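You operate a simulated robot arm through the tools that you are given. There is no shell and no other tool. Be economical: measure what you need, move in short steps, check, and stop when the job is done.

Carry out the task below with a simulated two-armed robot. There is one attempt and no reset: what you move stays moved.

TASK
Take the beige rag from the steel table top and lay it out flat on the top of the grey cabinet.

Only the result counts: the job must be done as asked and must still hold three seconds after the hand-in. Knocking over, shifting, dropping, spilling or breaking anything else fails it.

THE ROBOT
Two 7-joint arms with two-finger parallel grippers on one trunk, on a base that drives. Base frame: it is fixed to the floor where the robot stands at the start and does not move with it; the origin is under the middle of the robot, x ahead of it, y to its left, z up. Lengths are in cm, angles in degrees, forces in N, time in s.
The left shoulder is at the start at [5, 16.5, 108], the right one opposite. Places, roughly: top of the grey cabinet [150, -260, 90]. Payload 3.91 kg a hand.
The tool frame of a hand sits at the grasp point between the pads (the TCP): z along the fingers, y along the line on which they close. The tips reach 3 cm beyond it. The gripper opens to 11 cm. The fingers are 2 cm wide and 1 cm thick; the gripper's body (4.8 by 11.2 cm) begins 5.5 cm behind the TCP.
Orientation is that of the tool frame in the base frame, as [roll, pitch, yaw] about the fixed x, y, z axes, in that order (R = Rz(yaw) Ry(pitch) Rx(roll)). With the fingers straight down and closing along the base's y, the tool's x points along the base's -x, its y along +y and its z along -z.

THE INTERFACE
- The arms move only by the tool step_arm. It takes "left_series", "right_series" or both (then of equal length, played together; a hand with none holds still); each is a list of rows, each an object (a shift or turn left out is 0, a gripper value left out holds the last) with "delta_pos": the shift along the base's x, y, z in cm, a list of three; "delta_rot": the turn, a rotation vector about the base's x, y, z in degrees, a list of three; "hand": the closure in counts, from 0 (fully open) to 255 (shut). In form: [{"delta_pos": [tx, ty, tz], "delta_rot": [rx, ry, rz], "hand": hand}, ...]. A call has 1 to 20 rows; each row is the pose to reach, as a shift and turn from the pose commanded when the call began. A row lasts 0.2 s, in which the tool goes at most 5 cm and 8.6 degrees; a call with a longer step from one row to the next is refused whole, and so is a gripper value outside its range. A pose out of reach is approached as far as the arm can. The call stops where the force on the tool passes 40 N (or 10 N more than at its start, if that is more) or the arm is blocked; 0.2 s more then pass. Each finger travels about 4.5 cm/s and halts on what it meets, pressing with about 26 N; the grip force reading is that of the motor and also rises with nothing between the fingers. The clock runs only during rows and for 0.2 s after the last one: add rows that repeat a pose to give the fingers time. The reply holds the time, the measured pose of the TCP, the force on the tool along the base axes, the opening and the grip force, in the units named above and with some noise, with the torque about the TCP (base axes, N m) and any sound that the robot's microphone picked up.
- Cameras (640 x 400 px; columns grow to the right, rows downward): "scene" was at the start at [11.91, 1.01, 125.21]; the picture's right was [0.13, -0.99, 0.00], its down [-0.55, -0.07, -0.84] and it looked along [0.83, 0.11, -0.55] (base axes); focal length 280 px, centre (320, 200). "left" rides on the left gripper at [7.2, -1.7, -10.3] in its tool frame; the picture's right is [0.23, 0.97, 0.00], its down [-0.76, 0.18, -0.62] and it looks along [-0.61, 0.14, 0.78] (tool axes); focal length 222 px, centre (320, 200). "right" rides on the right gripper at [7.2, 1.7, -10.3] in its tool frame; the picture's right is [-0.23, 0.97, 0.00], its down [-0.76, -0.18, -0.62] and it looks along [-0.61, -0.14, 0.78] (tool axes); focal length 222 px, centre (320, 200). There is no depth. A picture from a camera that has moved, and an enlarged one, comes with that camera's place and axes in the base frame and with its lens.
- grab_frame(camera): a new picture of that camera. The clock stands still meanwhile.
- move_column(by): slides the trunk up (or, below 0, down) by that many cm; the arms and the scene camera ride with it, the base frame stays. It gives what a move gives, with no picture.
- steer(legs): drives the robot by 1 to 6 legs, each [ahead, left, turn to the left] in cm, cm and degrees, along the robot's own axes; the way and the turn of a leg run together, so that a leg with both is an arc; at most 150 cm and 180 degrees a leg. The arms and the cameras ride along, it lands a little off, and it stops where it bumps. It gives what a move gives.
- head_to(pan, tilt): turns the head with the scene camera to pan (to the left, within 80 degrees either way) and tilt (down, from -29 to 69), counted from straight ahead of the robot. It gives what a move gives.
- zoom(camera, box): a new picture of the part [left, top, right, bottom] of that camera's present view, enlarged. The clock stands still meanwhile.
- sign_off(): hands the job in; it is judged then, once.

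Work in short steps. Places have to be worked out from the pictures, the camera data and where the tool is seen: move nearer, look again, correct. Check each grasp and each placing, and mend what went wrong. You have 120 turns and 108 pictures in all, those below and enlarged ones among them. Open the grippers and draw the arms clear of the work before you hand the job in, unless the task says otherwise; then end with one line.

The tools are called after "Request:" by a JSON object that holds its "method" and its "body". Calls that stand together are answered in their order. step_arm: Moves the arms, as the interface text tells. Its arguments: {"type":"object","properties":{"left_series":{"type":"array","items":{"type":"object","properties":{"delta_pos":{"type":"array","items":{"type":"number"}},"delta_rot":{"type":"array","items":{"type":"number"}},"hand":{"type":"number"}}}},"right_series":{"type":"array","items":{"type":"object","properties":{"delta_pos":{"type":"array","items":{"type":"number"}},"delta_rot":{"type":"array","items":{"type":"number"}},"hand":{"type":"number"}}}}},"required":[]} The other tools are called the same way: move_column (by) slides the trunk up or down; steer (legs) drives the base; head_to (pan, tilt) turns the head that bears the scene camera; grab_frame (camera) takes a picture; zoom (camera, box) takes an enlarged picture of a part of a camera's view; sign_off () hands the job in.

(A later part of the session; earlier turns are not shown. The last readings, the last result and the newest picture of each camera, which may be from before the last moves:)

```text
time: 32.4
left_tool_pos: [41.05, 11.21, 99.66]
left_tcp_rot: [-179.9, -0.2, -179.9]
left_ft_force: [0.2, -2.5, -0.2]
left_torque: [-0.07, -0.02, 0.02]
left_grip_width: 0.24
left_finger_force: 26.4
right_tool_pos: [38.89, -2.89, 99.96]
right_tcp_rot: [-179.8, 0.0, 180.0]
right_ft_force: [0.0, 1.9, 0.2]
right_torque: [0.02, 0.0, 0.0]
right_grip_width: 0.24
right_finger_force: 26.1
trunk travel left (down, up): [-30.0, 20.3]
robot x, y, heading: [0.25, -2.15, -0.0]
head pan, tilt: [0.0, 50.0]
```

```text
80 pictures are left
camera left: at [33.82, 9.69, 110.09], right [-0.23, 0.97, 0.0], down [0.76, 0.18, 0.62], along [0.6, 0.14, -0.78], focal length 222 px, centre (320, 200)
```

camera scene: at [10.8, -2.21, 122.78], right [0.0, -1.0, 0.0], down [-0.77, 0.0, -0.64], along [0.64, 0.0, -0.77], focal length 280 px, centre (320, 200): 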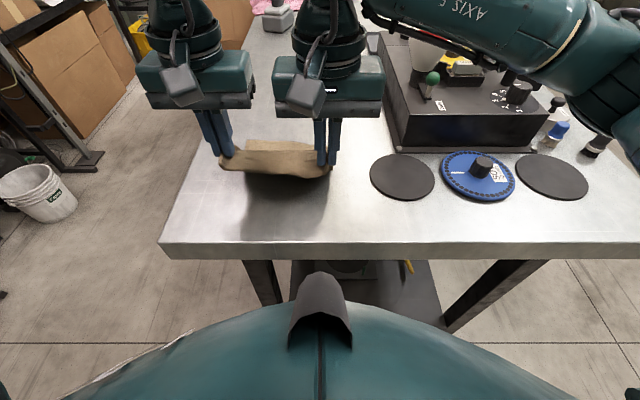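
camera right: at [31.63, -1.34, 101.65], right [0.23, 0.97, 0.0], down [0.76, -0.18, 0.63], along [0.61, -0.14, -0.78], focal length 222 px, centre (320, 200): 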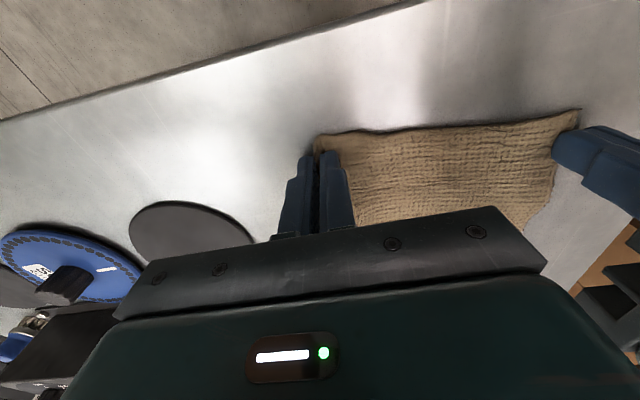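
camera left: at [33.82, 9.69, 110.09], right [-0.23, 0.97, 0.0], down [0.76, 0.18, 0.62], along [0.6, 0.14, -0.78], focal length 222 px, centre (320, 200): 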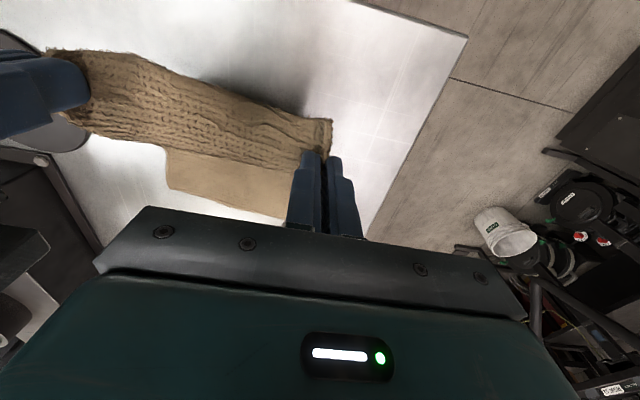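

The rag hangs nicely from both hands. I raise the trunk so it clears the table.

Request:
{"method": "move_column", "body": {"by": 19}}

Request:
{"method": "grab_frame", "body": {"camera": "scene"}}

Request:
{"method": "grab_frame", "body": {"camera": "left"}}

```text
time: 34.5
left_tool_pos: [41.01, 11.18, 118.71]
left_tcp_rot: [-179.8, -0.2, 180.0]
left_ft_force: [0.7, -1.7, -1.0]
left_torque: [-0.07, -0.02, 0.0]
left_grip_width: 0.27
left_finger_force: 25.8
right_tool_pos: [39.0, -2.87, 119.01]
right_tcp_rot: [-179.7, 0.0, 180.0]
right_ft_force: [0.0, 2.0, 0.1]
right_torque: [0.09, -0.03, 0.03]
right_grip_width: 0.28
right_finger_force: 25.9
trunk travel left (down, up): [-49.0, 1.3]
robot x, y, heading: [0.14, -2.03, 0.1]
head pan, tilt: [0.0, 50.0]
```

```text
79 pictures are left
camera scene: at [10.81, -2.21, 141.78], right [0.0, -1.0, 0.0], down [-0.77, 0.0, -0.64], along [0.64, 0.0, -0.77], focal length 280 px, centre (320, 200)
```

scene: 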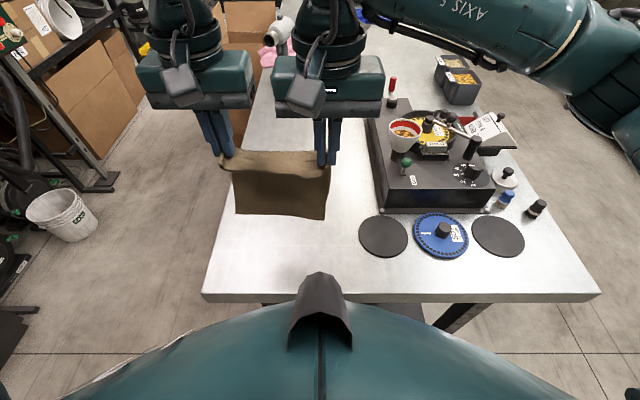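

```text
78 pictures are left
camera left: at [33.83, 9.68, 129.06], right [-0.23, 0.97, 0.0], down [0.76, 0.18, 0.62], along [0.6, 0.14, -0.78], focal length 222 px, centre (320, 200)
```

left: 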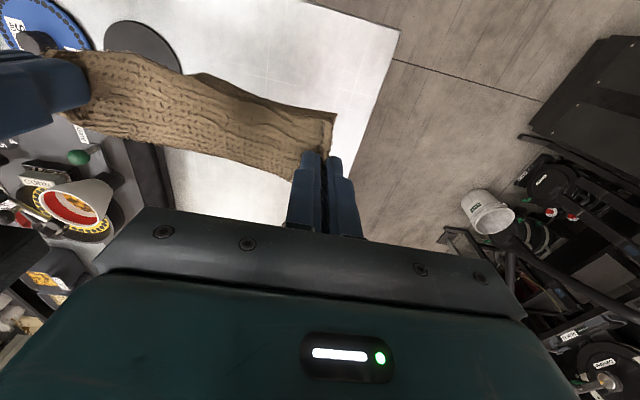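

The rag hangs flat between the hands. I back off from the table, slide right along it, then look around before going farther.

Request:
{"method": "steer", "body": {"legs": [[-22, 0, 0], [0, -120, 0]]}}

Request:
{"method": "head_to", "body": {"pan": -45, "tilt": 20}}

Request:
{"method": "grab_frame", "body": {"camera": "scene"}}

Request:
{"method": "head_to", "body": {"pan": 0, "tilt": 25}}

Request:
{"method": "grab_frame", "body": {"camera": "scene"}}

```text
time: 41.9
left_tool_pos: [19.61, -108.77, 118.55]
left_tcp_rot: [-180.0, 0.0, -179.0]
left_ft_force: [-0.1, -1.5, -0.1]
left_torque: [-0.05, -0.01, -0.02]
left_grip_width: 0.25
left_finger_force: 26.6
right_tool_pos: [17.68, -123.02, 118.92]
right_tcp_rot: [-179.8, 0.0, -179.1]
right_ft_force: [0.6, 1.4, -0.2]
right_torque: [0.06, -0.02, 0.02]
right_grip_width: 0.26
right_finger_force: 26.5
trunk travel left (down, up): [-49.0, 1.3]
robot x, y, heading: [-21.18, -122.57, 1.1]
head pan, tilt: [0.0, 50.0]
```

```text
time: 43.0
left_tool_pos: [19.46, -108.87, 118.75]
left_tcp_rot: [-179.9, -0.1, -179.0]
left_ft_force: [-0.8, -2.1, 0.7]
left_torque: [-0.07, 0.02, -0.03]
left_grip_width: 0.24
left_finger_force: 26.0
right_tool_pos: [17.63, -123.04, 119.01]
right_tcp_rot: [-179.8, 0.0, -179.2]
right_ft_force: [0.0, 2.3, 0.5]
right_torque: [0.1, 0.0, 0.01]
right_grip_width: 0.27
right_finger_force: 26.0
trunk travel left (down, up): [-49.0, 1.3]
robot x, y, heading: [-21.5, -122.76, 0.9]
head pan, tilt: [-45.0, 20.0]
```

```text
77 pictures are left
camera scene: at [-11.48, -129.35, 146.34], right [-0.7, -0.72, 0.0], down [-0.25, 0.24, -0.94], along [0.68, -0.65, -0.34], focal length 280 px, centre (320, 200)
```

scene: 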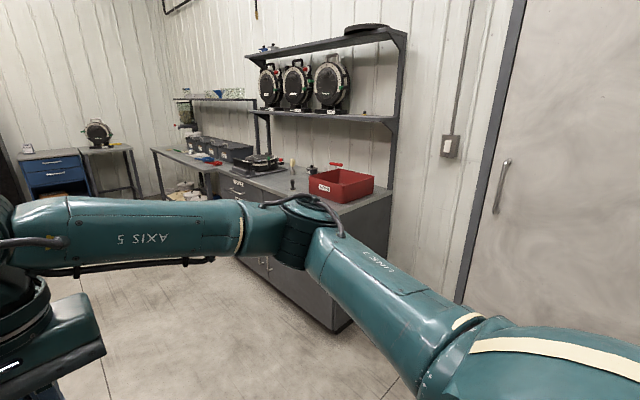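

```text
time: 44.2
left_tool_pos: [19.52, -108.84, 118.62]
left_tcp_rot: [-179.8, -0.1, -179.0]
left_ft_force: [-0.3, -0.8, -0.3]
left_torque: [-0.07, 0.01, -0.02]
left_grip_width: 0.24
left_finger_force: 25.7
right_tool_pos: [17.65, -123.01, 118.99]
right_tcp_rot: [-179.9, -0.1, -179.0]
right_ft_force: [0.5, 2.0, -0.4]
right_torque: [0.1, -0.02, 0.03]
right_grip_width: 0.27
right_finger_force: 26.1
trunk travel left (down, up): [-49.0, 1.3]
robot x, y, heading: [-21.53, -122.97, 0.9]
head pan, tilt: [0.0, 25.0]
```

```text
76 pictures are left
camera scene: at [-8.97, -122.74, 145.53], right [0.02, -1.0, 0.0], down [-0.42, -0.01, -0.91], along [0.91, 0.01, -0.42], focal length 280 px, centre (320, 200)
```

scene: 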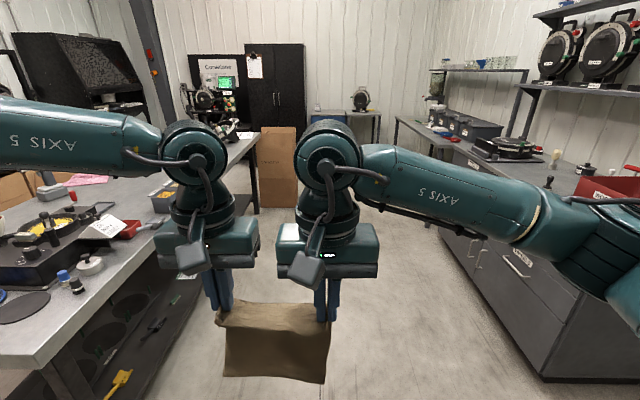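

There's a free aisle between table and cabinet. I drive up the aisle and turn to face the cabinet, then look at its top.

Request:
{"method": "steer", "body": {"legs": [[0, -8, -1], [140, 0, 0], [0, 0, -89]]}}

Request:
{"method": "head_to", "body": {"pan": 0, "tilt": 30}}

Request:
{"method": "grab_frame", "body": {"camera": "scene"}}

```text
time: 55.5
left_tool_pos: [131.8, -172.45, 118.79]
left_tcp_rot: [-179.8, -0.1, 91.4]
left_ft_force: [-0.6, -0.5, 0.0]
left_torque: [0.01, 0.01, 0.06]
left_grip_width: 0.25
left_finger_force: 26.2
right_tool_pos: [117.53, -170.74, 118.82]
right_tcp_rot: [-179.7, 0.0, 91.5]
right_ft_force: [1.5, 0.1, 0.0]
right_torque: [0.03, -0.04, 0.04]
right_grip_width: 0.23
right_finger_force: 25.8
trunk travel left (down, up): [-49.0, 1.3]
robot x, y, heading: [117.5, -131.83, -88.7]
head pan, tilt: [0.0, 25.0]
```

```text
time: 56.1
left_tool_pos: [131.78, -172.37, 118.55]
left_tcp_rot: [-179.9, -0.2, 91.5]
left_ft_force: [-1.8, -0.2, 0.4]
left_torque: [0.04, 0.07, 0.03]
left_grip_width: 0.24
left_finger_force: 26.0
right_tool_pos: [117.49, -170.62, 118.96]
right_tcp_rot: [-179.8, 0.0, 91.5]
right_ft_force: [0.5, -0.5, -0.5]
right_torque: [0.02, -0.01, 0.11]
right_grip_width: 0.25
right_finger_force: 25.8
trunk travel left (down, up): [-49.0, 1.3]
robot x, y, heading: [117.37, -131.54, -88.4]
head pan, tilt: [0.0, 30.0]
```

```text
75 pictures are left
camera scene: at [117.87, -143.85, 144.74], right [-1.0, -0.03, 0.0], down [-0.01, 0.5, -0.87], along [0.02, -0.87, -0.5], focal length 280 px, centre (320, 200)
```

scene: 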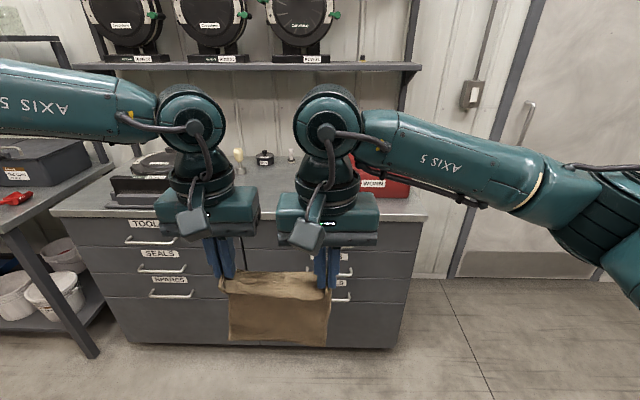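

I enlarge the cabinet top to see which area is free.

Request:
{"method": "zoom", "body": {"camera": "scene", "box": [40, 130, 440, 230]}}

Request:
{"method": "grab_frame", "body": {"camera": "left"}}

Request:
{"method": "grab_frame", "body": {"camera": "right"}}

```text
1.60 times, centred on (240, 180) of scene
camera zoom: at [117.87, -143.85, 144.74], right [-1.0, -0.03, 0.0], down [-0.01, 0.5, -0.87], along [0.02, -0.87, -0.5], focal length 447 px, centre (448, 232)
```

zoom: 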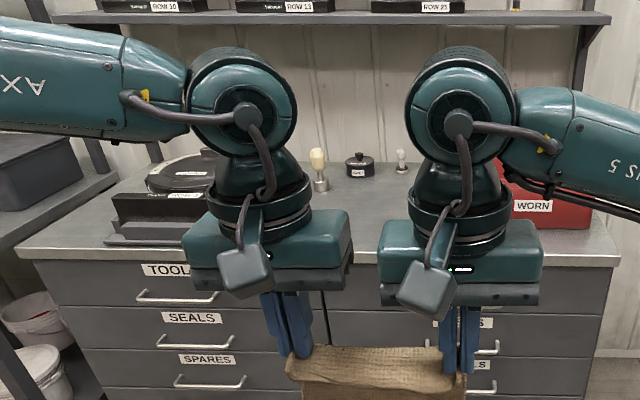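

```text
73 pictures are left
camera left: at [129.9, -165.14, 129.07], right [0.97, 0.25, 0.0], down [0.2, -0.76, 0.62], along [0.16, -0.6, -0.78], focal length 222 px, centre (320, 200)
```

left: 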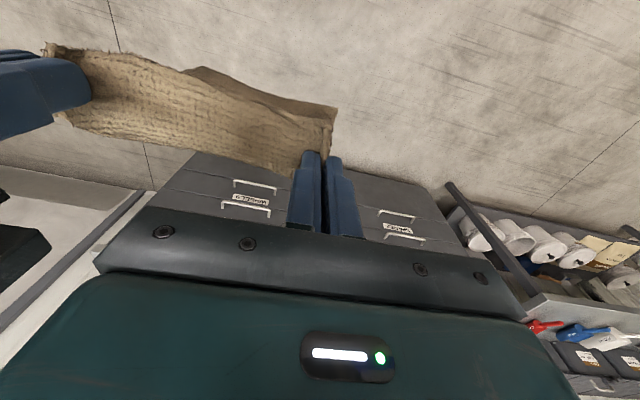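

```text
72 pictures are left
camera right: at [119.11, -163.48, 129.34], right [0.98, -0.2, 0.0], down [-0.16, -0.77, 0.62], along [-0.13, -0.61, -0.78], focal length 222 px, centre (320, 200)
```

right: 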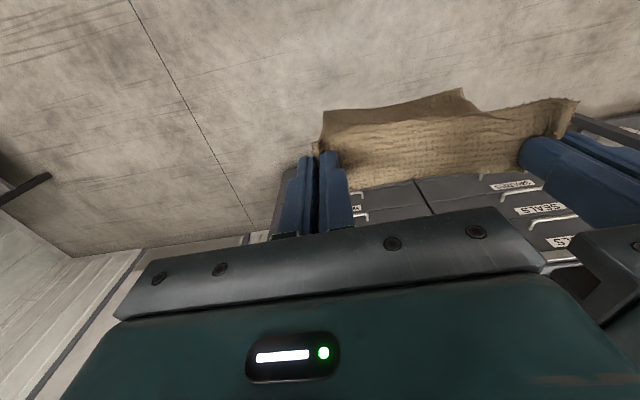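

The free part of the top appears to be between a black case (x≳172) and a small knob near x≈121. I move 23 cm left so the rag faces that gap, and look again.

Request:
{"method": "steer", "body": {"legs": [[0, 23, -1.5]]}}

Request:
{"method": "grab_frame", "body": {"camera": "scene"}}

Request:
{"method": "zoom", "body": {"camera": "scene", "box": [120, 120, 440, 240]}}

```text
time: 57.9
left_tool_pos: [153.78, -172.49, 118.61]
left_tcp_rot: [-179.9, 0.0, 90.0]
left_ft_force: [-1.0, 0.3, -0.8]
left_torque: [-0.03, 0.11, 0.03]
left_grip_width: 0.22
left_finger_force: 26.1
right_tool_pos: [139.58, -170.36, 118.86]
right_tcp_rot: [-179.7, -0.1, 90.0]
right_ft_force: [2.1, -0.1, -0.6]
right_torque: [0.01, -0.03, 0.08]
right_grip_width: 0.28
right_finger_force: 25.9
trunk travel left (down, up): [-49.0, 1.3]
robot x, y, heading: [140.56, -131.6, -90.1]
head pan, tilt: [0.0, 30.0]
```

```text
71 pictures are left
camera scene: at [140.68, -143.6, 144.73], right [-1.0, 0.0, 0.0], down [0.0, 0.5, -0.87], along [0.0, -0.87, -0.5], focal length 280 px, centre (320, 200)
```

scene: 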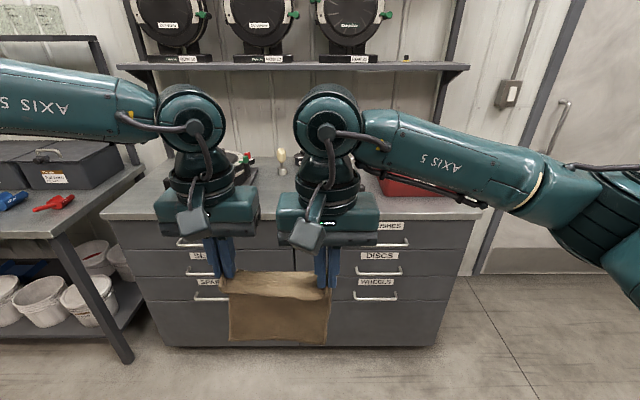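

```text
2.00 times, centred on (280, 180) of scene
camera zoom: at [140.68, -143.6, 144.73], right [-1.0, 0.0, 0.0], down [0.0, 0.5, -0.87], along [0.0, -0.87, -0.5], focal length 559 px, centre (400, 240)
```

zoom: 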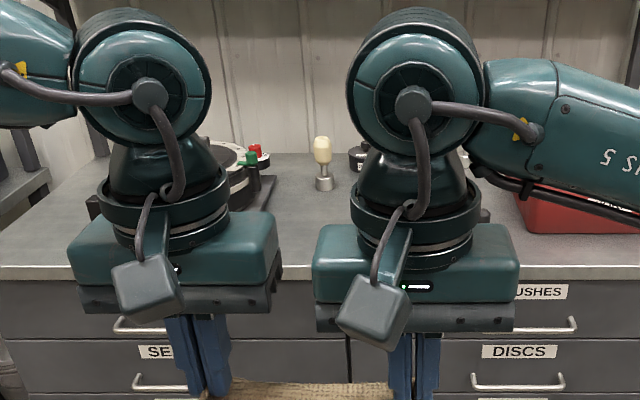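

The gap in front of the rag (x≈130–165, y≈−229 to −255) is free; the cabinet front edge is near y≈−229. Before driving in, I test extending both arms 16 cm forward in free space.

Request:
{"method": "step_arm", "body": {"left_series": [{"delta_pos": [0, -3, 0]}, {"delta_pos": [0, -6, 0]}, {"delta_pos": [0, -9, 0]}, {"delta_pos": [0, -12, 0]}, {"delta_pos": [0, -15, 0]}, {"delta_pos": [0, -15, 0]}, {"delta_pos": [0, -15, 0]}], "right_series": [{"delta_pos": [0, -3, 0]}, {"delta_pos": [0, -6, 0]}, {"delta_pos": [0, -9, 0]}, {"delta_pos": [0, -13, 0]}, {"delta_pos": [0, -17, 0]}, {"delta_pos": [0, -17.1, 0]}, {"delta_pos": [0, -17.1, 0]}]}}

Request:
{"method": "grab_frame", "body": {"camera": "scene"}}

```text
time: 59.0
left_tool_pos: [155.99, -182.24, 119.1]
left_tcp_rot: [-178.4, 0.8, 89.2]
left_ft_force: [-23.3, -6.4, -0.2]
left_torque: [-0.18, 0.75, 0.19]
left_grip_width: 0.28
left_finger_force: 25.9
left hand out of reach, approached as far as the arm can: row 3, 4, 5
right_tool_pos: [140.78, -184.05, 118.96]
right_tcp_rot: [178.8, -0.1, 91.7]
right_ft_force: [22.9, 6.3, 0.2]
right_torque: [0.18, -0.76, 0.32]
right_grip_width: 0.28
right_finger_force: 26.4
trunk travel left (down, up): [-49.0, 1.3]
robot x, y, heading: [140.35, -131.34, -90.0]
head pan, tilt: [0.0, 30.0]
stopped in row 5 (left hand): the force on the tool passed its limit (the readings are from after the stop); the commanded pose is now the measured one
```

```text
69 pictures are left
camera scene: at [140.65, -143.58, 144.73], right [-1.0, 0.0, 0.0], down [0.0, 0.5, -0.87], along [0.0, -0.87, -0.5], focal length 280 px, centre (320, 200)
```

scene: 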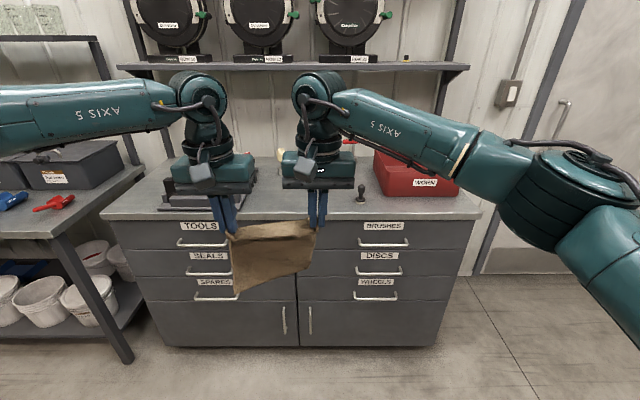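

The left arm reached its inner limit and stretched the rag slightly; both grips still read cloth. I relax the tension by moving both hands toward the robot's left, where the left arm has more reach.

Request:
{"method": "step_arm", "body": {"right_series": [{"delta_pos": [1, 1.5, 0]}, {"delta_pos": [2, 2, 0], "delta_rot": [0, 0, -1.5]}, {"delta_pos": [4, 2, 0], "delta_rot": [0, 0, -1.5]}, {"delta_pos": [6, 2, 0], "delta_rot": [0, 0, -1.5]}, {"delta_pos": [6, 2, 0], "delta_rot": [0, 0, -1.5]}], "left_series": [{"delta_pos": [0.5, 0, 0], "delta_rot": [0, 0, 0]}, {"delta_pos": [1.5, 0, 0], "delta_rot": [0, 0, 0.8]}, {"delta_pos": [3.2, 0, 0], "delta_rot": [0, 0, 0.8]}, {"delta_pos": [5.1, 0, 0], "delta_rot": [0, 0, 0.8]}, {"delta_pos": [5.1, 0, 0], "delta_rot": [0, 0, 0.8]}]}}

Request:
{"method": "grab_frame", "body": {"camera": "scene"}}

Request:
{"method": "grab_frame", "body": {"camera": "right"}}

```text
time: 60.2
left_tool_pos: [161.35, -182.26, 118.92]
left_tcp_rot: [-178.9, 0.4, 90.3]
left_ft_force: [-15.2, -2.9, -0.3]
left_torque: [-0.09, 0.48, 0.06]
left_grip_width: 0.25
left_finger_force: 26.1
right_tool_pos: [146.31, -182.4, 118.98]
right_tcp_rot: [179.4, -0.2, 89.6]
right_ft_force: [14.8, 1.9, -0.4]
right_torque: [0.09, -0.41, 0.26]
right_grip_width: 0.26
right_finger_force: 26.1
trunk travel left (down, up): [-49.0, 1.3]
robot x, y, heading: [140.49, -131.57, -90.1]
head pan, tilt: [0.0, 30.0]
```

```text
68 pictures are left
camera scene: at [140.55, -143.61, 144.73], right [-1.0, 0.0, 0.0], down [0.0, 0.5, -0.87], along [0.0, -0.87, -0.5], focal length 280 px, centre (320, 200)
```

scene: 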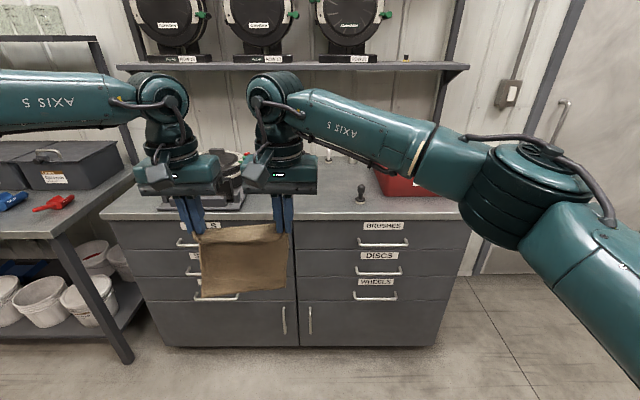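

```text
67 pictures are left
camera right: at [148.0, -175.37, 129.45], right [0.97, -0.24, 0.01], down [-0.19, -0.76, 0.62], along [-0.14, -0.6, -0.79], focal length 222 px, centre (320, 200)
```

right: 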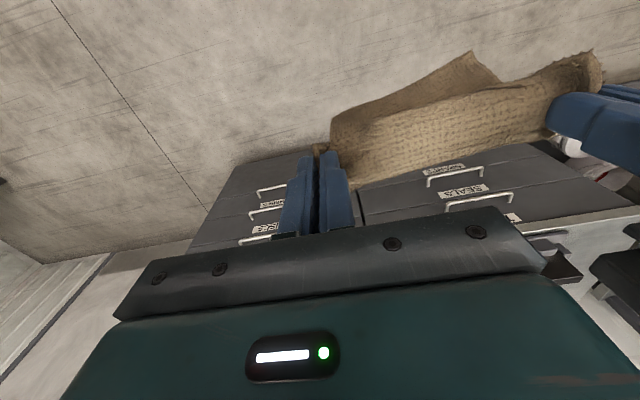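

Good, both follow. I relax the remaining tension (1 cm closer together) and extend both by 8 cm more as a reach test.

Request:
{"method": "step_arm", "body": {"right_series": [{"delta_pos": [0.8, 0, 0]}, {"delta_pos": [1, -2, 0]}, {"delta_pos": [1, -4, 0]}, {"delta_pos": [1, -6, 0]}, {"delta_pos": [1, -8, 0]}, {"delta_pos": [1, -8, 0]}], "left_series": [{"delta_pos": [0, 0, 0]}, {"delta_pos": [0, -2, 0]}, {"delta_pos": [0, -4, 0]}, {"delta_pos": [0, -6, 0]}, {"delta_pos": [0, -8, 0]}, {"delta_pos": [0, -8, 0]}]}}

```text
time: 61.6
left_tool_pos: [162.84, -187.62, 118.88]
left_tcp_rot: [-178.5, 0.6, 90.0]
left_ft_force: [-29.2, -5.5, -0.4]
left_torque: [-0.2, 0.99, 0.18]
left_grip_width: 0.27
left_finger_force: 25.7
left hand out of reach, approached as far as the arm can: row 4, 5, 6
right_tool_pos: [147.23, -188.75, 118.79]
right_tcp_rot: [179.0, -0.4, 90.0]
right_ft_force: [31.9, 5.6, 1.0]
right_torque: [0.15, -0.96, 0.37]
right_grip_width: 0.35
right_finger_force: 25.8
right hand out of reach, approached as far as the arm can: row 5, 6
trunk travel left (down, up): [-49.0, 1.3]
robot x, y, heading: [140.57, -131.47, -90.1]
head pan, tilt: [0.0, 30.0]
```

Both arms are at their limits around 56 cm out, so I'll use at most ~53. I relax the stretch at once and test retracting to where the lay-down would end.

Request:
{"method": "step_arm", "body": {"left_series": [{"delta_pos": [-1.2, 2, 0], "delta_rot": [0, 0, 0]}, {"delta_pos": [-1.7, 4, 0], "delta_rot": [-0.8, -0.8, 0]}, {"delta_pos": [-1.7, 6, 0], "delta_rot": [-0.8, -1.5, 0]}, {"delta_pos": [-1.7, 9, 0], "delta_rot": [-0.8, -1.5, 0]}, {"delta_pos": [-1.7, 12, 0], "delta_rot": [-0.8, -1.5, 0]}, {"delta_pos": [-1.7, 15, 0], "delta_rot": [-0.8, -1.5, 0]}, {"delta_pos": [-1.7, 18, 0], "delta_rot": [-0.8, -1.5, 0]}, {"delta_pos": [-1.7, 18, 0], "delta_rot": [-0.8, -1.5, 0]}], "right_series": [{"delta_pos": [0, 3, 0], "delta_rot": [0, 0, 0]}, {"delta_pos": [0, 5, 0], "delta_rot": [0, 1, 0]}, {"delta_pos": [0, 7, 0], "delta_rot": [0, 1, 0]}, {"delta_pos": [0, 10, 0], "delta_rot": [0, 1, 0]}, {"delta_pos": [0, 13, 0], "delta_rot": [0, 1, 0]}, {"delta_pos": [0, 16, 0], "delta_rot": [0, 1, 0]}, {"delta_pos": [0, 19, 0], "delta_rot": [0, 1, 0]}, {"delta_pos": [0, 19, 0], "delta_rot": [0, 1, 0]}]}}

Request:
{"method": "grab_frame", "body": {"camera": "scene"}}

Request:
{"method": "grab_frame", "body": {"camera": "right"}}

```text
time: 63.4
left_tool_pos: [161.54, -169.49, 118.91]
left_tcp_rot: [179.6, 1.2, 90.4]
left_ft_force: [-9.8, -2.5, -0.7]
left_torque: [-0.07, 0.27, 0.05]
left_grip_width: 0.25
left_finger_force: 26.4
right_tool_pos: [147.03, -169.98, 118.59]
right_tcp_rot: [-179.6, -0.2, 89.6]
right_ft_force: [9.2, 1.1, 0.6]
right_torque: [0.04, -0.29, 0.17]
right_grip_width: 0.28
right_finger_force: 25.7
trunk travel left (down, up): [-49.0, 1.3]
robot x, y, heading: [140.33, -131.51, -90.2]
head pan, tilt: [0.0, 30.0]
```

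```text
66 pictures are left
camera scene: at [140.62, -143.67, 144.72], right [-1.0, 0.0, 0.0], down [0.0, 0.5, -0.87], along [0.0, -0.87, -0.5], focal length 280 px, centre (320, 200)
```

scene: 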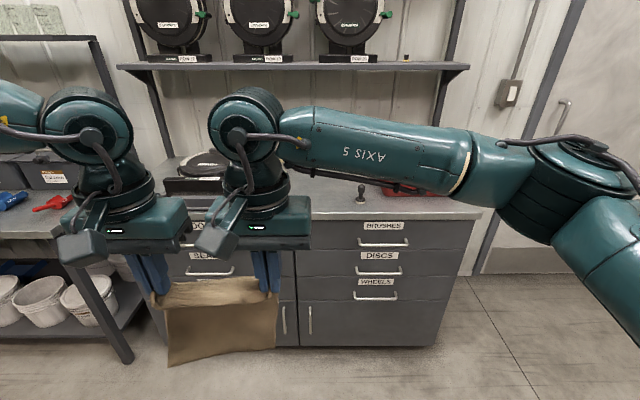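

```text
65 pictures are left
camera right: at [148.81, -162.9, 129.11], right [0.97, -0.24, -0.01], down [-0.18, -0.76, 0.62], along [-0.15, -0.6, -0.78], focal length 222 px, centre (320, 200)
```

right: 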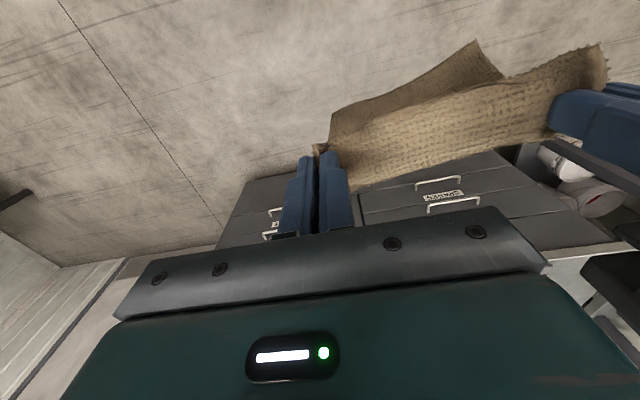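

Retraction works too. The right elbow would pass near the red box, so I want to keep the trunk high and lower with the arms; I test that here in free space first (relaxing tension a bit).

Request:
{"method": "step_arm", "body": {"left_series": [{"delta_pos": [-0.4, 0, -4]}, {"delta_pos": [-0.4, 0, -8]}, {"delta_pos": [-0.4, 0, -12]}, {"delta_pos": [-0.4, 0, -16]}, {"delta_pos": [-0.4, 0, -20]}, {"delta_pos": [-0.4, 0, -24]}, {"delta_pos": [-0.4, 0, -24]}], "right_series": [{"delta_pos": [0, 0, -4]}, {"delta_pos": [0, 0, -8]}, {"delta_pos": [0, 0, -12]}, {"delta_pos": [0, 0, -16]}, {"delta_pos": [0, 0, -20]}, {"delta_pos": [0, 0, -24]}, {"delta_pos": [0, 0, -24]}]}}

Request:
{"method": "head_to", "body": {"pan": -30, "tilt": 30}}

Request:
{"method": "grab_frame", "body": {"camera": "scene"}}

```text
time: 65.0
left_tool_pos: [160.84, -169.57, 94.77]
left_tcp_rot: [179.6, 1.2, 90.2]
left_ft_force: [-0.8, -0.3, 0.0]
left_torque: [-0.01, -0.03, -0.01]
left_grip_width: 0.24
left_finger_force: 25.9
right_tool_pos: [147.01, -169.89, 94.85]
right_tcp_rot: [-179.6, -0.1, 89.7]
right_ft_force: [-0.2, 0.2, 0.1]
right_torque: [0.02, -0.02, 0.0]
right_grip_width: 0.25
right_finger_force: 26.7
trunk travel left (down, up): [-49.0, 1.3]
robot x, y, heading: [140.65, -131.27, -90.4]
head pan, tilt: [0.0, 30.0]
```

```text
time: 66.0
left_tool_pos: [160.82, -169.59, 94.87]
left_tcp_rot: [179.6, 1.2, 90.2]
left_ft_force: [-0.8, 0.7, 1.0]
left_torque: [0.04, 0.06, -0.01]
left_grip_width: 0.23
left_finger_force: 25.8
right_tool_pos: [147.05, -169.91, 94.85]
right_tcp_rot: [-179.6, -0.1, 89.6]
right_ft_force: [0.1, 0.2, 1.0]
right_torque: [0.0, 0.0, 0.02]
right_grip_width: 0.28
right_finger_force: 26.0
trunk travel left (down, up): [-49.0, 1.3]
robot x, y, heading: [140.29, -131.48, -90.1]
head pan, tilt: [-30.0, 30.0]
```

```text
64 pictures are left
camera scene: at [136.1, -142.38, 144.73], right [-0.87, 0.5, 0.0], down [0.25, 0.43, -0.87], along [-0.43, -0.75, -0.5], focal length 280 px, centre (320, 200)
```

scene: 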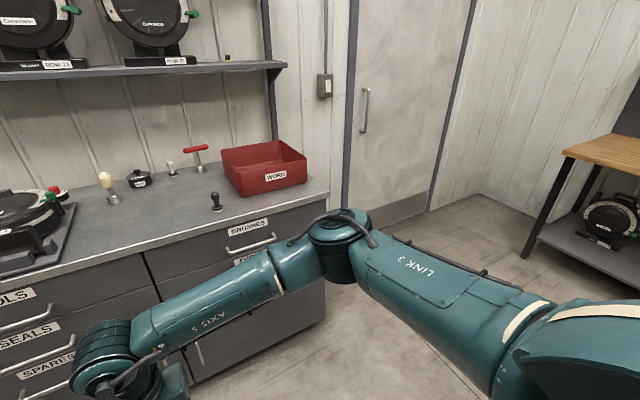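

The reach works, but the right elbow would come close to the red box. I check the left elbow and the objects on that side too.

Request:
{"method": "head_to", "body": {"pan": 35, "tilt": 30}}

Request:
{"method": "grab_frame", "body": {"camera": "scene"}}

Request:
{"method": "head_to", "body": {"pan": 0, "tilt": 35}}

Request:
{"method": "grab_frame", "body": {"camera": "scene"}}

```text
time: 67.3
left_tool_pos: [160.88, -169.6, 94.74]
left_tcp_rot: [179.6, 1.2, 90.2]
left_ft_force: [-1.0, 1.0, 1.1]
left_torque: [0.04, 0.0, -0.01]
left_grip_width: 0.24
left_finger_force: 26.6
right_tool_pos: [146.99, -169.98, 94.88]
right_tcp_rot: [-179.5, -0.2, 89.5]
right_ft_force: [0.3, 0.5, -1.1]
right_torque: [0.0, -0.03, 0.02]
right_grip_width: 0.23
right_finger_force: 26.5
trunk travel left (down, up): [-49.0, 1.3]
robot x, y, heading: [140.04, -131.52, -90.1]
head pan, tilt: [35.0, 30.0]
```

```text
63 pictures are left
camera scene: at [145.8, -141.98, 144.73], right [-0.82, -0.57, 0.0], down [-0.29, 0.41, -0.87], along [0.49, -0.71, -0.5], focal length 280 px, centre (320, 200)
```

scene: 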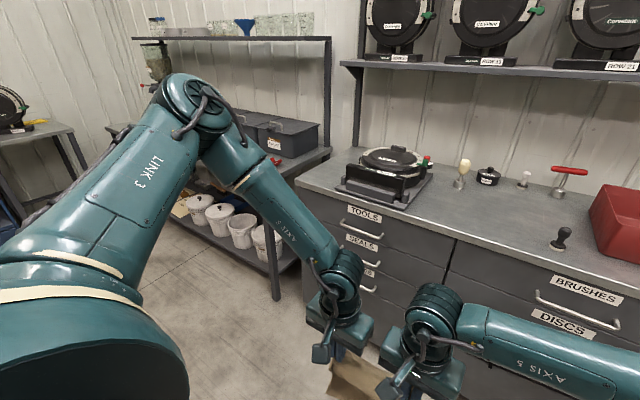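

```text
time: 68.3
left_tool_pos: [160.95, -169.52, 94.72]
left_tcp_rot: [179.6, 1.2, 90.2]
left_ft_force: [-0.4, -0.2, 0.4]
left_torque: [0.04, 0.02, -0.01]
left_grip_width: 0.24
left_finger_force: 26.1
right_tool_pos: [146.97, -169.98, 94.83]
right_tcp_rot: [-179.6, -0.2, 89.6]
right_ft_force: [0.1, -0.8, 0.4]
right_torque: [0.04, -0.05, 0.02]
right_grip_width: 0.28
right_finger_force: 25.9
trunk travel left (down, up): [-49.0, 1.3]
robot x, y, heading: [140.64, -131.65, -90.4]
head pan, tilt: [0.0, 35.0]
```

```text
62 pictures are left
camera scene: at [140.62, -143.36, 143.96], right [-1.0, 0.0, 0.0], down [0.0, 0.57, -0.82], along [0.0, -0.82, -0.57], focal length 280 px, centre (320, 200)
```

scene: 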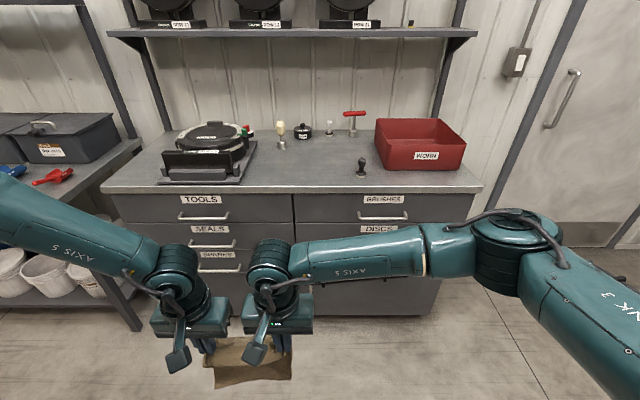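

Clear view: the free patch is x≈129–168, y≈−228 to −260 (z≈90). To keep the right elbow away from the red box, I'll keep the arms extended ~51 cm and pull back with the base. I test the extension at this low height.

Request:
{"method": "step_arm", "body": {"left_series": [{"delta_pos": [0.3, -3, 0]}, {"delta_pos": [0.6, -6, 0]}, {"delta_pos": [0.9, -9, 0]}, {"delta_pos": [1, -12, 0]}, {"delta_pos": [1, -12, 0]}], "right_series": [{"delta_pos": [0.3, -3, 0]}, {"delta_pos": [0.6, -6, 0]}, {"delta_pos": [0.9, -9, 0]}, {"delta_pos": [1, -12, 0]}, {"delta_pos": [1, -12, 0]}]}}

Request:
{"method": "grab_frame", "body": {"camera": "scene"}}

```text
time: 69.5
left_tool_pos: [163.69, -179.37, 97.93]
left_tcp_rot: [-179.5, 1.7, 90.2]
left_ft_force: [-33.9, -8.7, -7.4]
left_torque: [-0.33, 1.11, 0.2]
left_grip_width: 0.34
left_finger_force: 26.3
left hand out of reach, approached as far as the arm can: row 1, 2, 3, 4, 5
right_tool_pos: [148.51, -181.43, 94.92]
right_tcp_rot: [179.4, -0.3, 90.3]
right_ft_force: [34.1, 9.4, 7.6]
right_torque: [0.22, -1.13, 0.48]
right_grip_width: 0.45
right_finger_force: 26.2
trunk travel left (down, up): [-49.0, 1.3]
robot x, y, heading: [140.57, -131.24, -90.2]
head pan, tilt: [0.0, 35.0]
```

```text
61 pictures are left
camera scene: at [140.6, -143.34, 143.96], right [-1.0, 0.0, 0.0], down [0.0, 0.57, -0.82], along [0.0, -0.82, -0.57], focal length 280 px, centre (320, 200)
```

scene: 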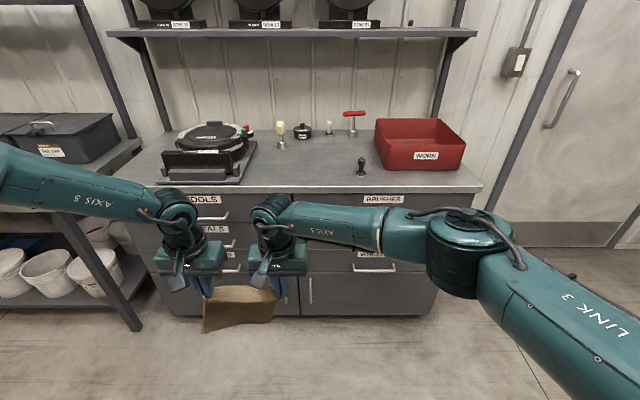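

The left arm needs to be more outward when extended this low. I relax the stretch by moving both hands about 3 cm further left.

Request:
{"method": "step_arm", "body": {"left_series": [{"delta_pos": [0, 0, 0]}, {"delta_pos": [1, 0, -1]}, {"delta_pos": [2, 0, -2]}, {"delta_pos": [3, 0, -3]}, {"delta_pos": [3, 0, -3]}], "right_series": [{"delta_pos": [1.5, 1, 0.5]}, {"delta_pos": [2.5, 1.7, 0]}, {"delta_pos": [3.5, 1.7, 0]}, {"delta_pos": [4.5, 1.7, 0]}, {"delta_pos": [4.5, 1.7, 0]}]}}

Request:
{"method": "grab_frame", "body": {"camera": "right"}}

Request:
{"method": "grab_frame", "body": {"camera": "left"}}

```text
time: 70.7
left_tool_pos: [167.36, -178.78, 95.24]
left_tcp_rot: [179.8, 1.5, 90.2]
left_ft_force: [-18.9, -5.1, -0.4]
left_torque: [-0.15, 0.61, 0.11]
left_grip_width: 0.25
left_finger_force: 25.8
left hand out of reach, approached as far as the arm can: row 3, 4, 5
right_tool_pos: [152.32, -180.08, 94.71]
right_tcp_rot: [-179.7, -0.2, 89.7]
right_ft_force: [19.3, 3.6, -0.1]
right_torque: [0.16, -0.63, 0.27]
right_grip_width: 0.25
right_finger_force: 25.7
trunk travel left (down, up): [-49.0, 1.3]
robot x, y, heading: [140.55, -131.01, -89.9]
head pan, tilt: [0.0, 35.0]
```

```text
60 pictures are left
camera right: at [154.27, -173.05, 105.19], right [0.97, -0.23, -0.01], down [-0.18, -0.76, 0.62], along [-0.15, -0.6, -0.78], focal length 222 px, centre (320, 200)
```

right: 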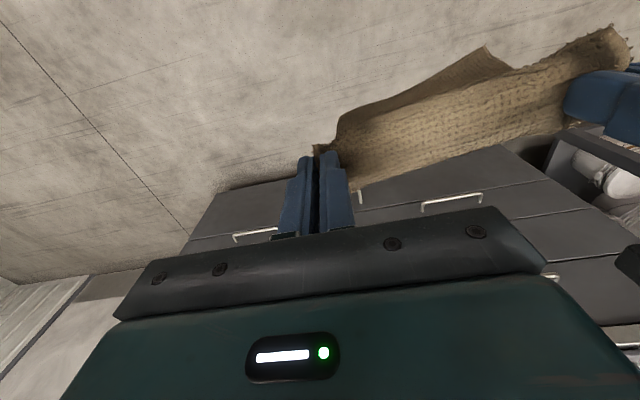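

```text
59 pictures are left
camera left: at [165.57, -171.15, 105.44], right [0.97, 0.23, 0.0], down [0.18, -0.74, 0.64], along [0.15, -0.63, -0.77], focal length 222 px, centre (320, 200)
```

left: 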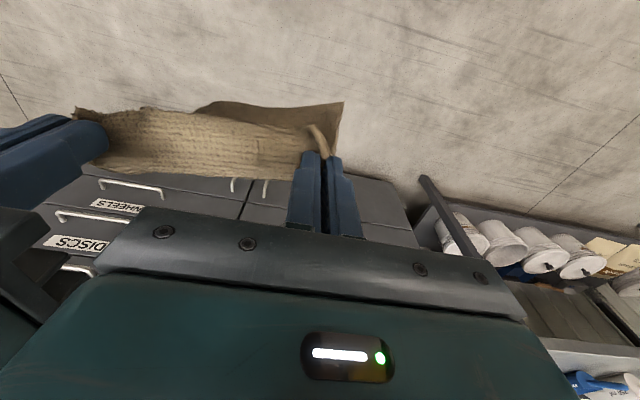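

Workable: low and extended about 44–48 cm out, hands shifted left of the midline. I relax the tension, raise the hands back up to z≈119, and raise the trunk the last bit.

Request:
{"method": "step_arm", "body": {"left_series": [{"delta_pos": [-0.3, 2, 3]}, {"delta_pos": [-0.5, 4, 7]}, {"delta_pos": [-1, 4, 11]}, {"delta_pos": [-1.5, 4, 15]}, {"delta_pos": [-2, 4, 19]}, {"delta_pos": [-2, 4, 23.7]}, {"delta_pos": [-2, 4, 23.7]}], "right_series": [{"delta_pos": [0.5, 3, 3.5]}, {"delta_pos": [0.6, 5.3, 7.5]}, {"delta_pos": [0.1, 5.3, 11.5]}, {"delta_pos": [-0.4, 5.3, 15.5]}, {"delta_pos": [-0.8, 5.3, 19.5]}, {"delta_pos": [-0.9, 5.3, 24.2]}, {"delta_pos": [-0.9, 5.3, 24.2]}]}}

Request:
{"method": "move_column", "body": {"by": 1.2}}

Request:
{"method": "grab_frame", "body": {"camera": "scene"}}

```text
time: 72.3
left_tool_pos: [165.33, -174.67, 118.95]
left_tcp_rot: [179.6, 1.1, 90.2]
left_ft_force: [0.0, -0.6, -0.8]
left_torque: [0.01, 0.02, -0.01]
left_grip_width: 0.24
left_finger_force: 26.1
right_tool_pos: [151.61, -175.02, 119.07]
right_tcp_rot: [-179.7, -0.2, 89.5]
right_ft_force: [0.3, 0.1, -0.9]
right_torque: [0.03, 0.0, 0.04]
right_grip_width: 0.24
right_finger_force: 25.6
trunk travel left (down, up): [-49.0, 1.3]
robot x, y, heading: [140.72, -131.14, -90.1]
head pan, tilt: [0.0, 35.0]
```

```text
time: 72.9
left_tool_pos: [165.32, -174.74, 120.25]
left_tcp_rot: [179.5, 1.3, 90.2]
left_ft_force: [0.4, 0.7, -0.3]
left_torque: [0.02, 0.01, -0.01]
left_grip_width: 0.23
left_finger_force: 26.0
right_tool_pos: [151.72, -175.0, 120.32]
right_tcp_rot: [-179.5, -0.2, 89.5]
right_ft_force: [0.5, -0.6, -0.1]
right_torque: [0.03, -0.03, 0.01]
right_grip_width: 0.25
right_finger_force: 26.3
trunk travel left (down, up): [-50.2, 0.1]
robot x, y, heading: [140.63, -131.25, -89.9]
head pan, tilt: [0.0, 35.0]
```

```text
58 pictures are left
camera scene: at [140.62, -143.37, 145.16], right [-1.0, 0.0, 0.0], down [0.0, 0.57, -0.82], along [0.0, -0.82, -0.57], focal length 280 px, centre (320, 200)
```

scene: 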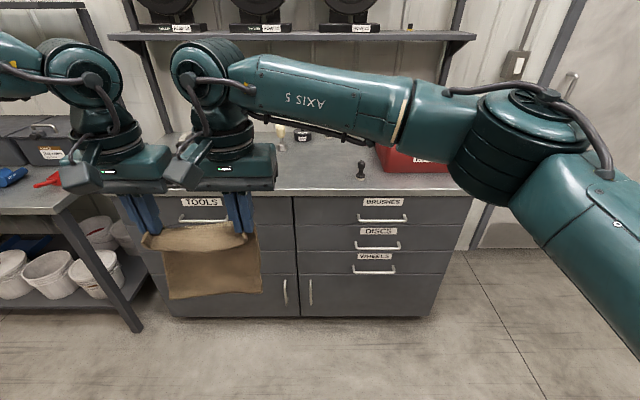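

The rag hangs straight, bottom at about z≈101, above the cabinet top. I move 10 cm right and 50 cm forward, then look.

Request:
{"method": "steer", "body": {"legs": [[0, -10, 0], [48, 0, 0]]}}

Request:
{"method": "head_to", "body": {"pan": 0, "tilt": 45}}

Request:
{"method": "grab_frame", "body": {"camera": "scene"}}

Request:
{"method": "grab_frame", "body": {"camera": "right"}}

Request:
{"method": "grab_frame", "body": {"camera": "left"}}

```text
time: 76.5
left_tool_pos: [155.39, -222.56, 120.26]
left_tcp_rot: [179.6, 1.2, 90.3]
left_ft_force: [-0.5, 0.1, 0.4]
left_torque: [0.01, 0.0, 0.01]
left_grip_width: 0.22
left_finger_force: 26.0
right_tool_pos: [141.69, -222.83, 120.26]
right_tcp_rot: [-179.5, -0.2, 89.5]
right_ft_force: [0.1, -0.1, -0.6]
right_torque: [-0.02, -0.03, 0.03]
right_grip_width: 0.28
right_finger_force: 26.4
trunk travel left (down, up): [-50.2, 0.1]
robot x, y, heading: [130.52, -179.02, -90.1]
head pan, tilt: [0.0, 35.0]
```

```text
time: 77.2
left_tool_pos: [155.44, -222.5, 120.28]
left_tcp_rot: [179.7, 1.1, 90.2]
left_ft_force: [1.0, 0.1, -0.1]
left_torque: [0.0, 0.06, -0.01]
left_grip_width: 0.26
left_finger_force: 26.3
right_tool_pos: [141.77, -222.89, 120.32]
right_tcp_rot: [-179.6, -0.2, 89.5]
right_ft_force: [-0.3, 0.7, -0.2]
right_torque: [0.01, -0.07, 0.03]
right_grip_width: 0.25
right_finger_force: 25.9
trunk travel left (down, up): [-50.2, 0.1]
robot x, y, heading: [130.46, -179.53, -90.1]
head pan, tilt: [0.0, 45.0]
```

```text
57 pictures are left
camera scene: at [130.74, -190.48, 143.68], right [-1.0, 0.0, 0.0], down [0.0, 0.71, -0.71], along [0.0, -0.71, -0.71], focal length 280 px, centre (320, 200)
```

scene: 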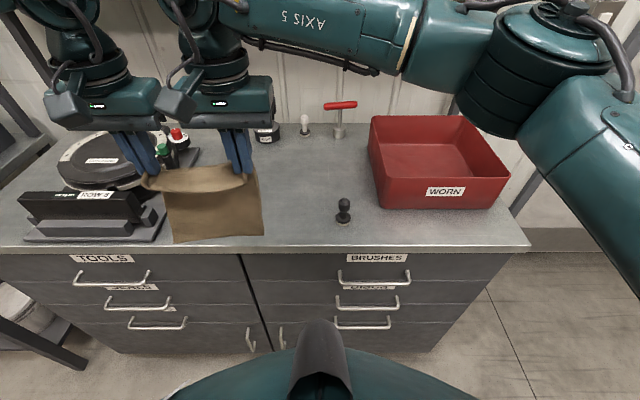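

```text
56 pictures are left
camera right: at [143.62, -215.72, 130.71], right [0.97, -0.23, -0.01], down [-0.18, -0.76, 0.62], along [-0.15, -0.6, -0.78], focal length 222 px, centre (320, 200)
```

right: 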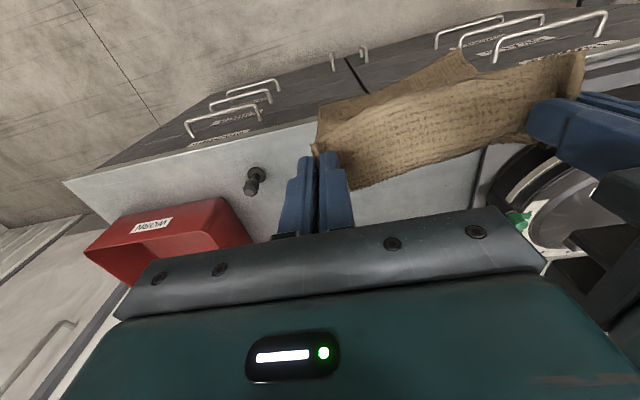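

```text
55 pictures are left
camera left: at [153.66, -214.99, 130.52], right [0.97, 0.23, 0.0], down [0.18, -0.75, 0.64], along [0.15, -0.62, -0.77], focal length 222 px, centre (320, 200)
```

left: 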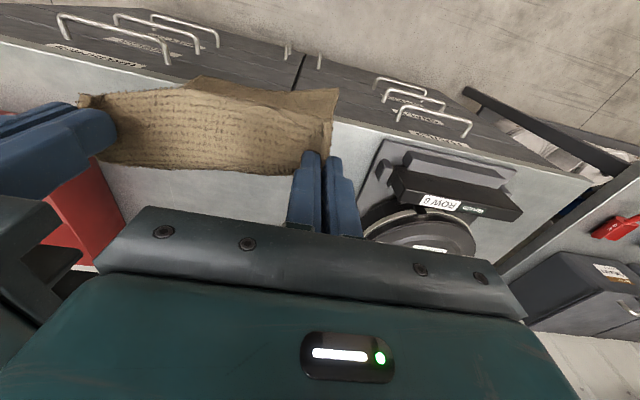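

The view confirms the target patch: cabinet edge at y≈−228, knob at x≈125, case at x≥169. I drive forward 14 cm more.

Request:
{"method": "steer", "body": {"legs": [[13, 0, 0]]}}

Request:
{"method": "step_arm", "body": {"left_series": [{"delta_pos": [0, -2, 0]}, {"delta_pos": [0, -4, 0]}, {"delta_pos": [0, -6, 0]}, {"delta_pos": [0, -8, 0]}, {"delta_pos": [0, -9, 0]}, {"delta_pos": [0, -9, 0]}], "right_series": [{"delta_pos": [0, -2, 0]}, {"delta_pos": [0, -4, 0]}, {"delta_pos": [0, -6, 0]}, {"delta_pos": [0, -8, 0]}, {"delta_pos": [0, -9, 0]}, {"delta_pos": [0, -9, 0]}]}}

Request:
{"method": "grab_frame", "body": {"camera": "scene"}}

```text
time: 78.5
left_tool_pos: [155.44, -235.42, 120.2]
left_tcp_rot: [179.7, 1.2, 90.3]
left_ft_force: [-0.6, -1.1, -0.3]
left_torque: [0.02, -0.02, 0.03]
left_grip_width: 0.23
left_finger_force: 26.0
right_tool_pos: [141.67, -235.74, 120.27]
right_tcp_rot: [-179.7, -0.2, 89.6]
right_ft_force: [-0.8, -0.1, 0.5]
right_torque: [0.03, -0.02, 0.01]
right_grip_width: 0.24
right_finger_force: 25.4
trunk travel left (down, up): [-50.2, 0.1]
robot x, y, heading: [130.57, -192.01, -90.0]
head pan, tilt: [0.0, 45.0]
```

```text
time: 79.9
left_tool_pos: [155.38, -244.45, 120.32]
left_tcp_rot: [179.5, 1.1, 90.2]
left_ft_force: [0.9, 0.1, -1.0]
left_torque: [-0.01, -0.01, 0.03]
left_grip_width: 0.24
left_finger_force: 26.3
right_tool_pos: [141.76, -244.63, 120.27]
right_tcp_rot: [-179.7, 0.0, 89.6]
right_ft_force: [0.4, -0.3, -0.1]
right_torque: [0.04, -0.06, 0.02]
right_grip_width: 0.27
right_finger_force: 26.4
trunk travel left (down, up): [-50.2, 0.1]
robot x, y, heading: [130.78, -192.2, -90.0]
head pan, tilt: [0.0, 45.0]
```

```text
54 pictures are left
camera scene: at [130.7, -203.31, 143.67], right [-1.0, 0.0, 0.0], down [0.0, 0.71, -0.71], along [0.0, -0.71, -0.71], focal length 280 px, centre (320, 200)
```

scene: 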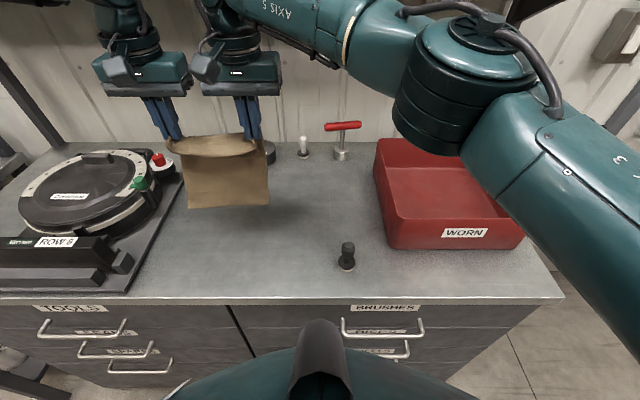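

No tension and good clearance. I lower both hands until the rag's lower edge is about to touch, extending 2 cm further.

Request:
{"method": "step_arm", "body": {"left_series": [{"delta_pos": [0, -1, -3]}, {"delta_pos": [0, -2, -6]}, {"delta_pos": [0, -2, -9]}, {"delta_pos": [0, -2, -11]}, {"delta_pos": [0, -2, -11]}], "right_series": [{"delta_pos": [0, -1, -3]}, {"delta_pos": [0, -2, -6]}, {"delta_pos": [0, -2, -9]}, {"delta_pos": [0, -2, -11]}, {"delta_pos": [0, -2, -11]}]}}

Request:
{"method": "grab_frame", "body": {"camera": "scene"}}

Request:
{"method": "grab_frame", "body": {"camera": "right"}}

```text
time: 81.1
left_tool_pos: [155.25, -246.48, 109.25]
left_tcp_rot: [179.6, 1.2, 90.4]
left_ft_force: [0.0, 0.0, -0.5]
left_torque: [0.02, -0.01, -0.01]
left_grip_width: 0.24
left_finger_force: 25.8
right_tool_pos: [141.81, -246.43, 109.25]
right_tcp_rot: [-179.5, -0.1, 89.6]
right_ft_force: [-0.5, -0.3, -0.4]
right_torque: [0.01, -0.01, 0.02]
right_grip_width: 0.26
right_finger_force: 26.3
trunk travel left (down, up): [-50.2, 0.1]
robot x, y, heading: [130.67, -192.17, -90.0]
head pan, tilt: [0.0, 45.0]
```

```text
53 pictures are left
camera scene: at [130.71, -203.29, 143.68], right [-1.0, 0.0, 0.0], down [0.0, 0.71, -0.71], along [0.0, -0.71, -0.71], focal length 280 px, centre (320, 200)
```

scene: 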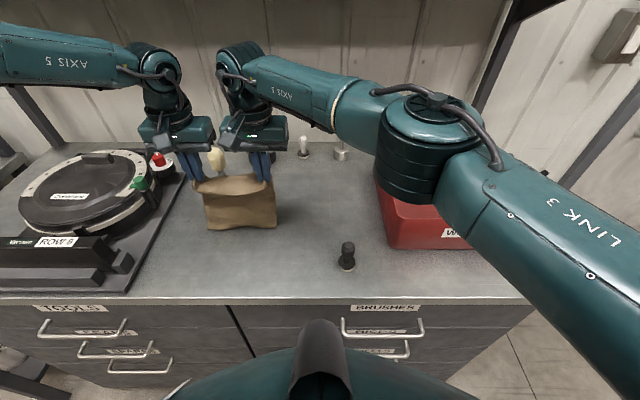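

```text
52 pictures are left
camera right: at [143.63, -239.4, 119.67], right [0.97, -0.23, -0.01], down [-0.18, -0.76, 0.62], along [-0.15, -0.6, -0.78], focal length 222 px, centre (320, 200)
```

right: 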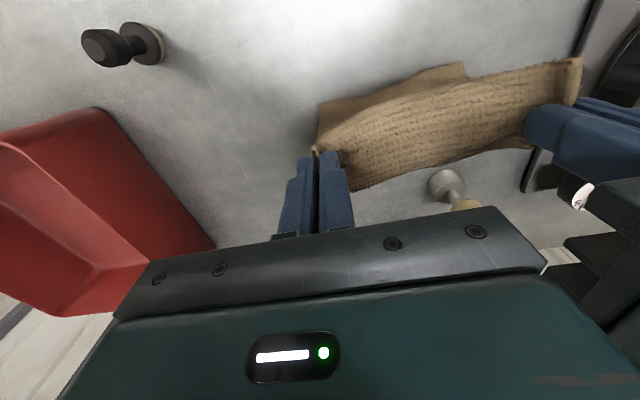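

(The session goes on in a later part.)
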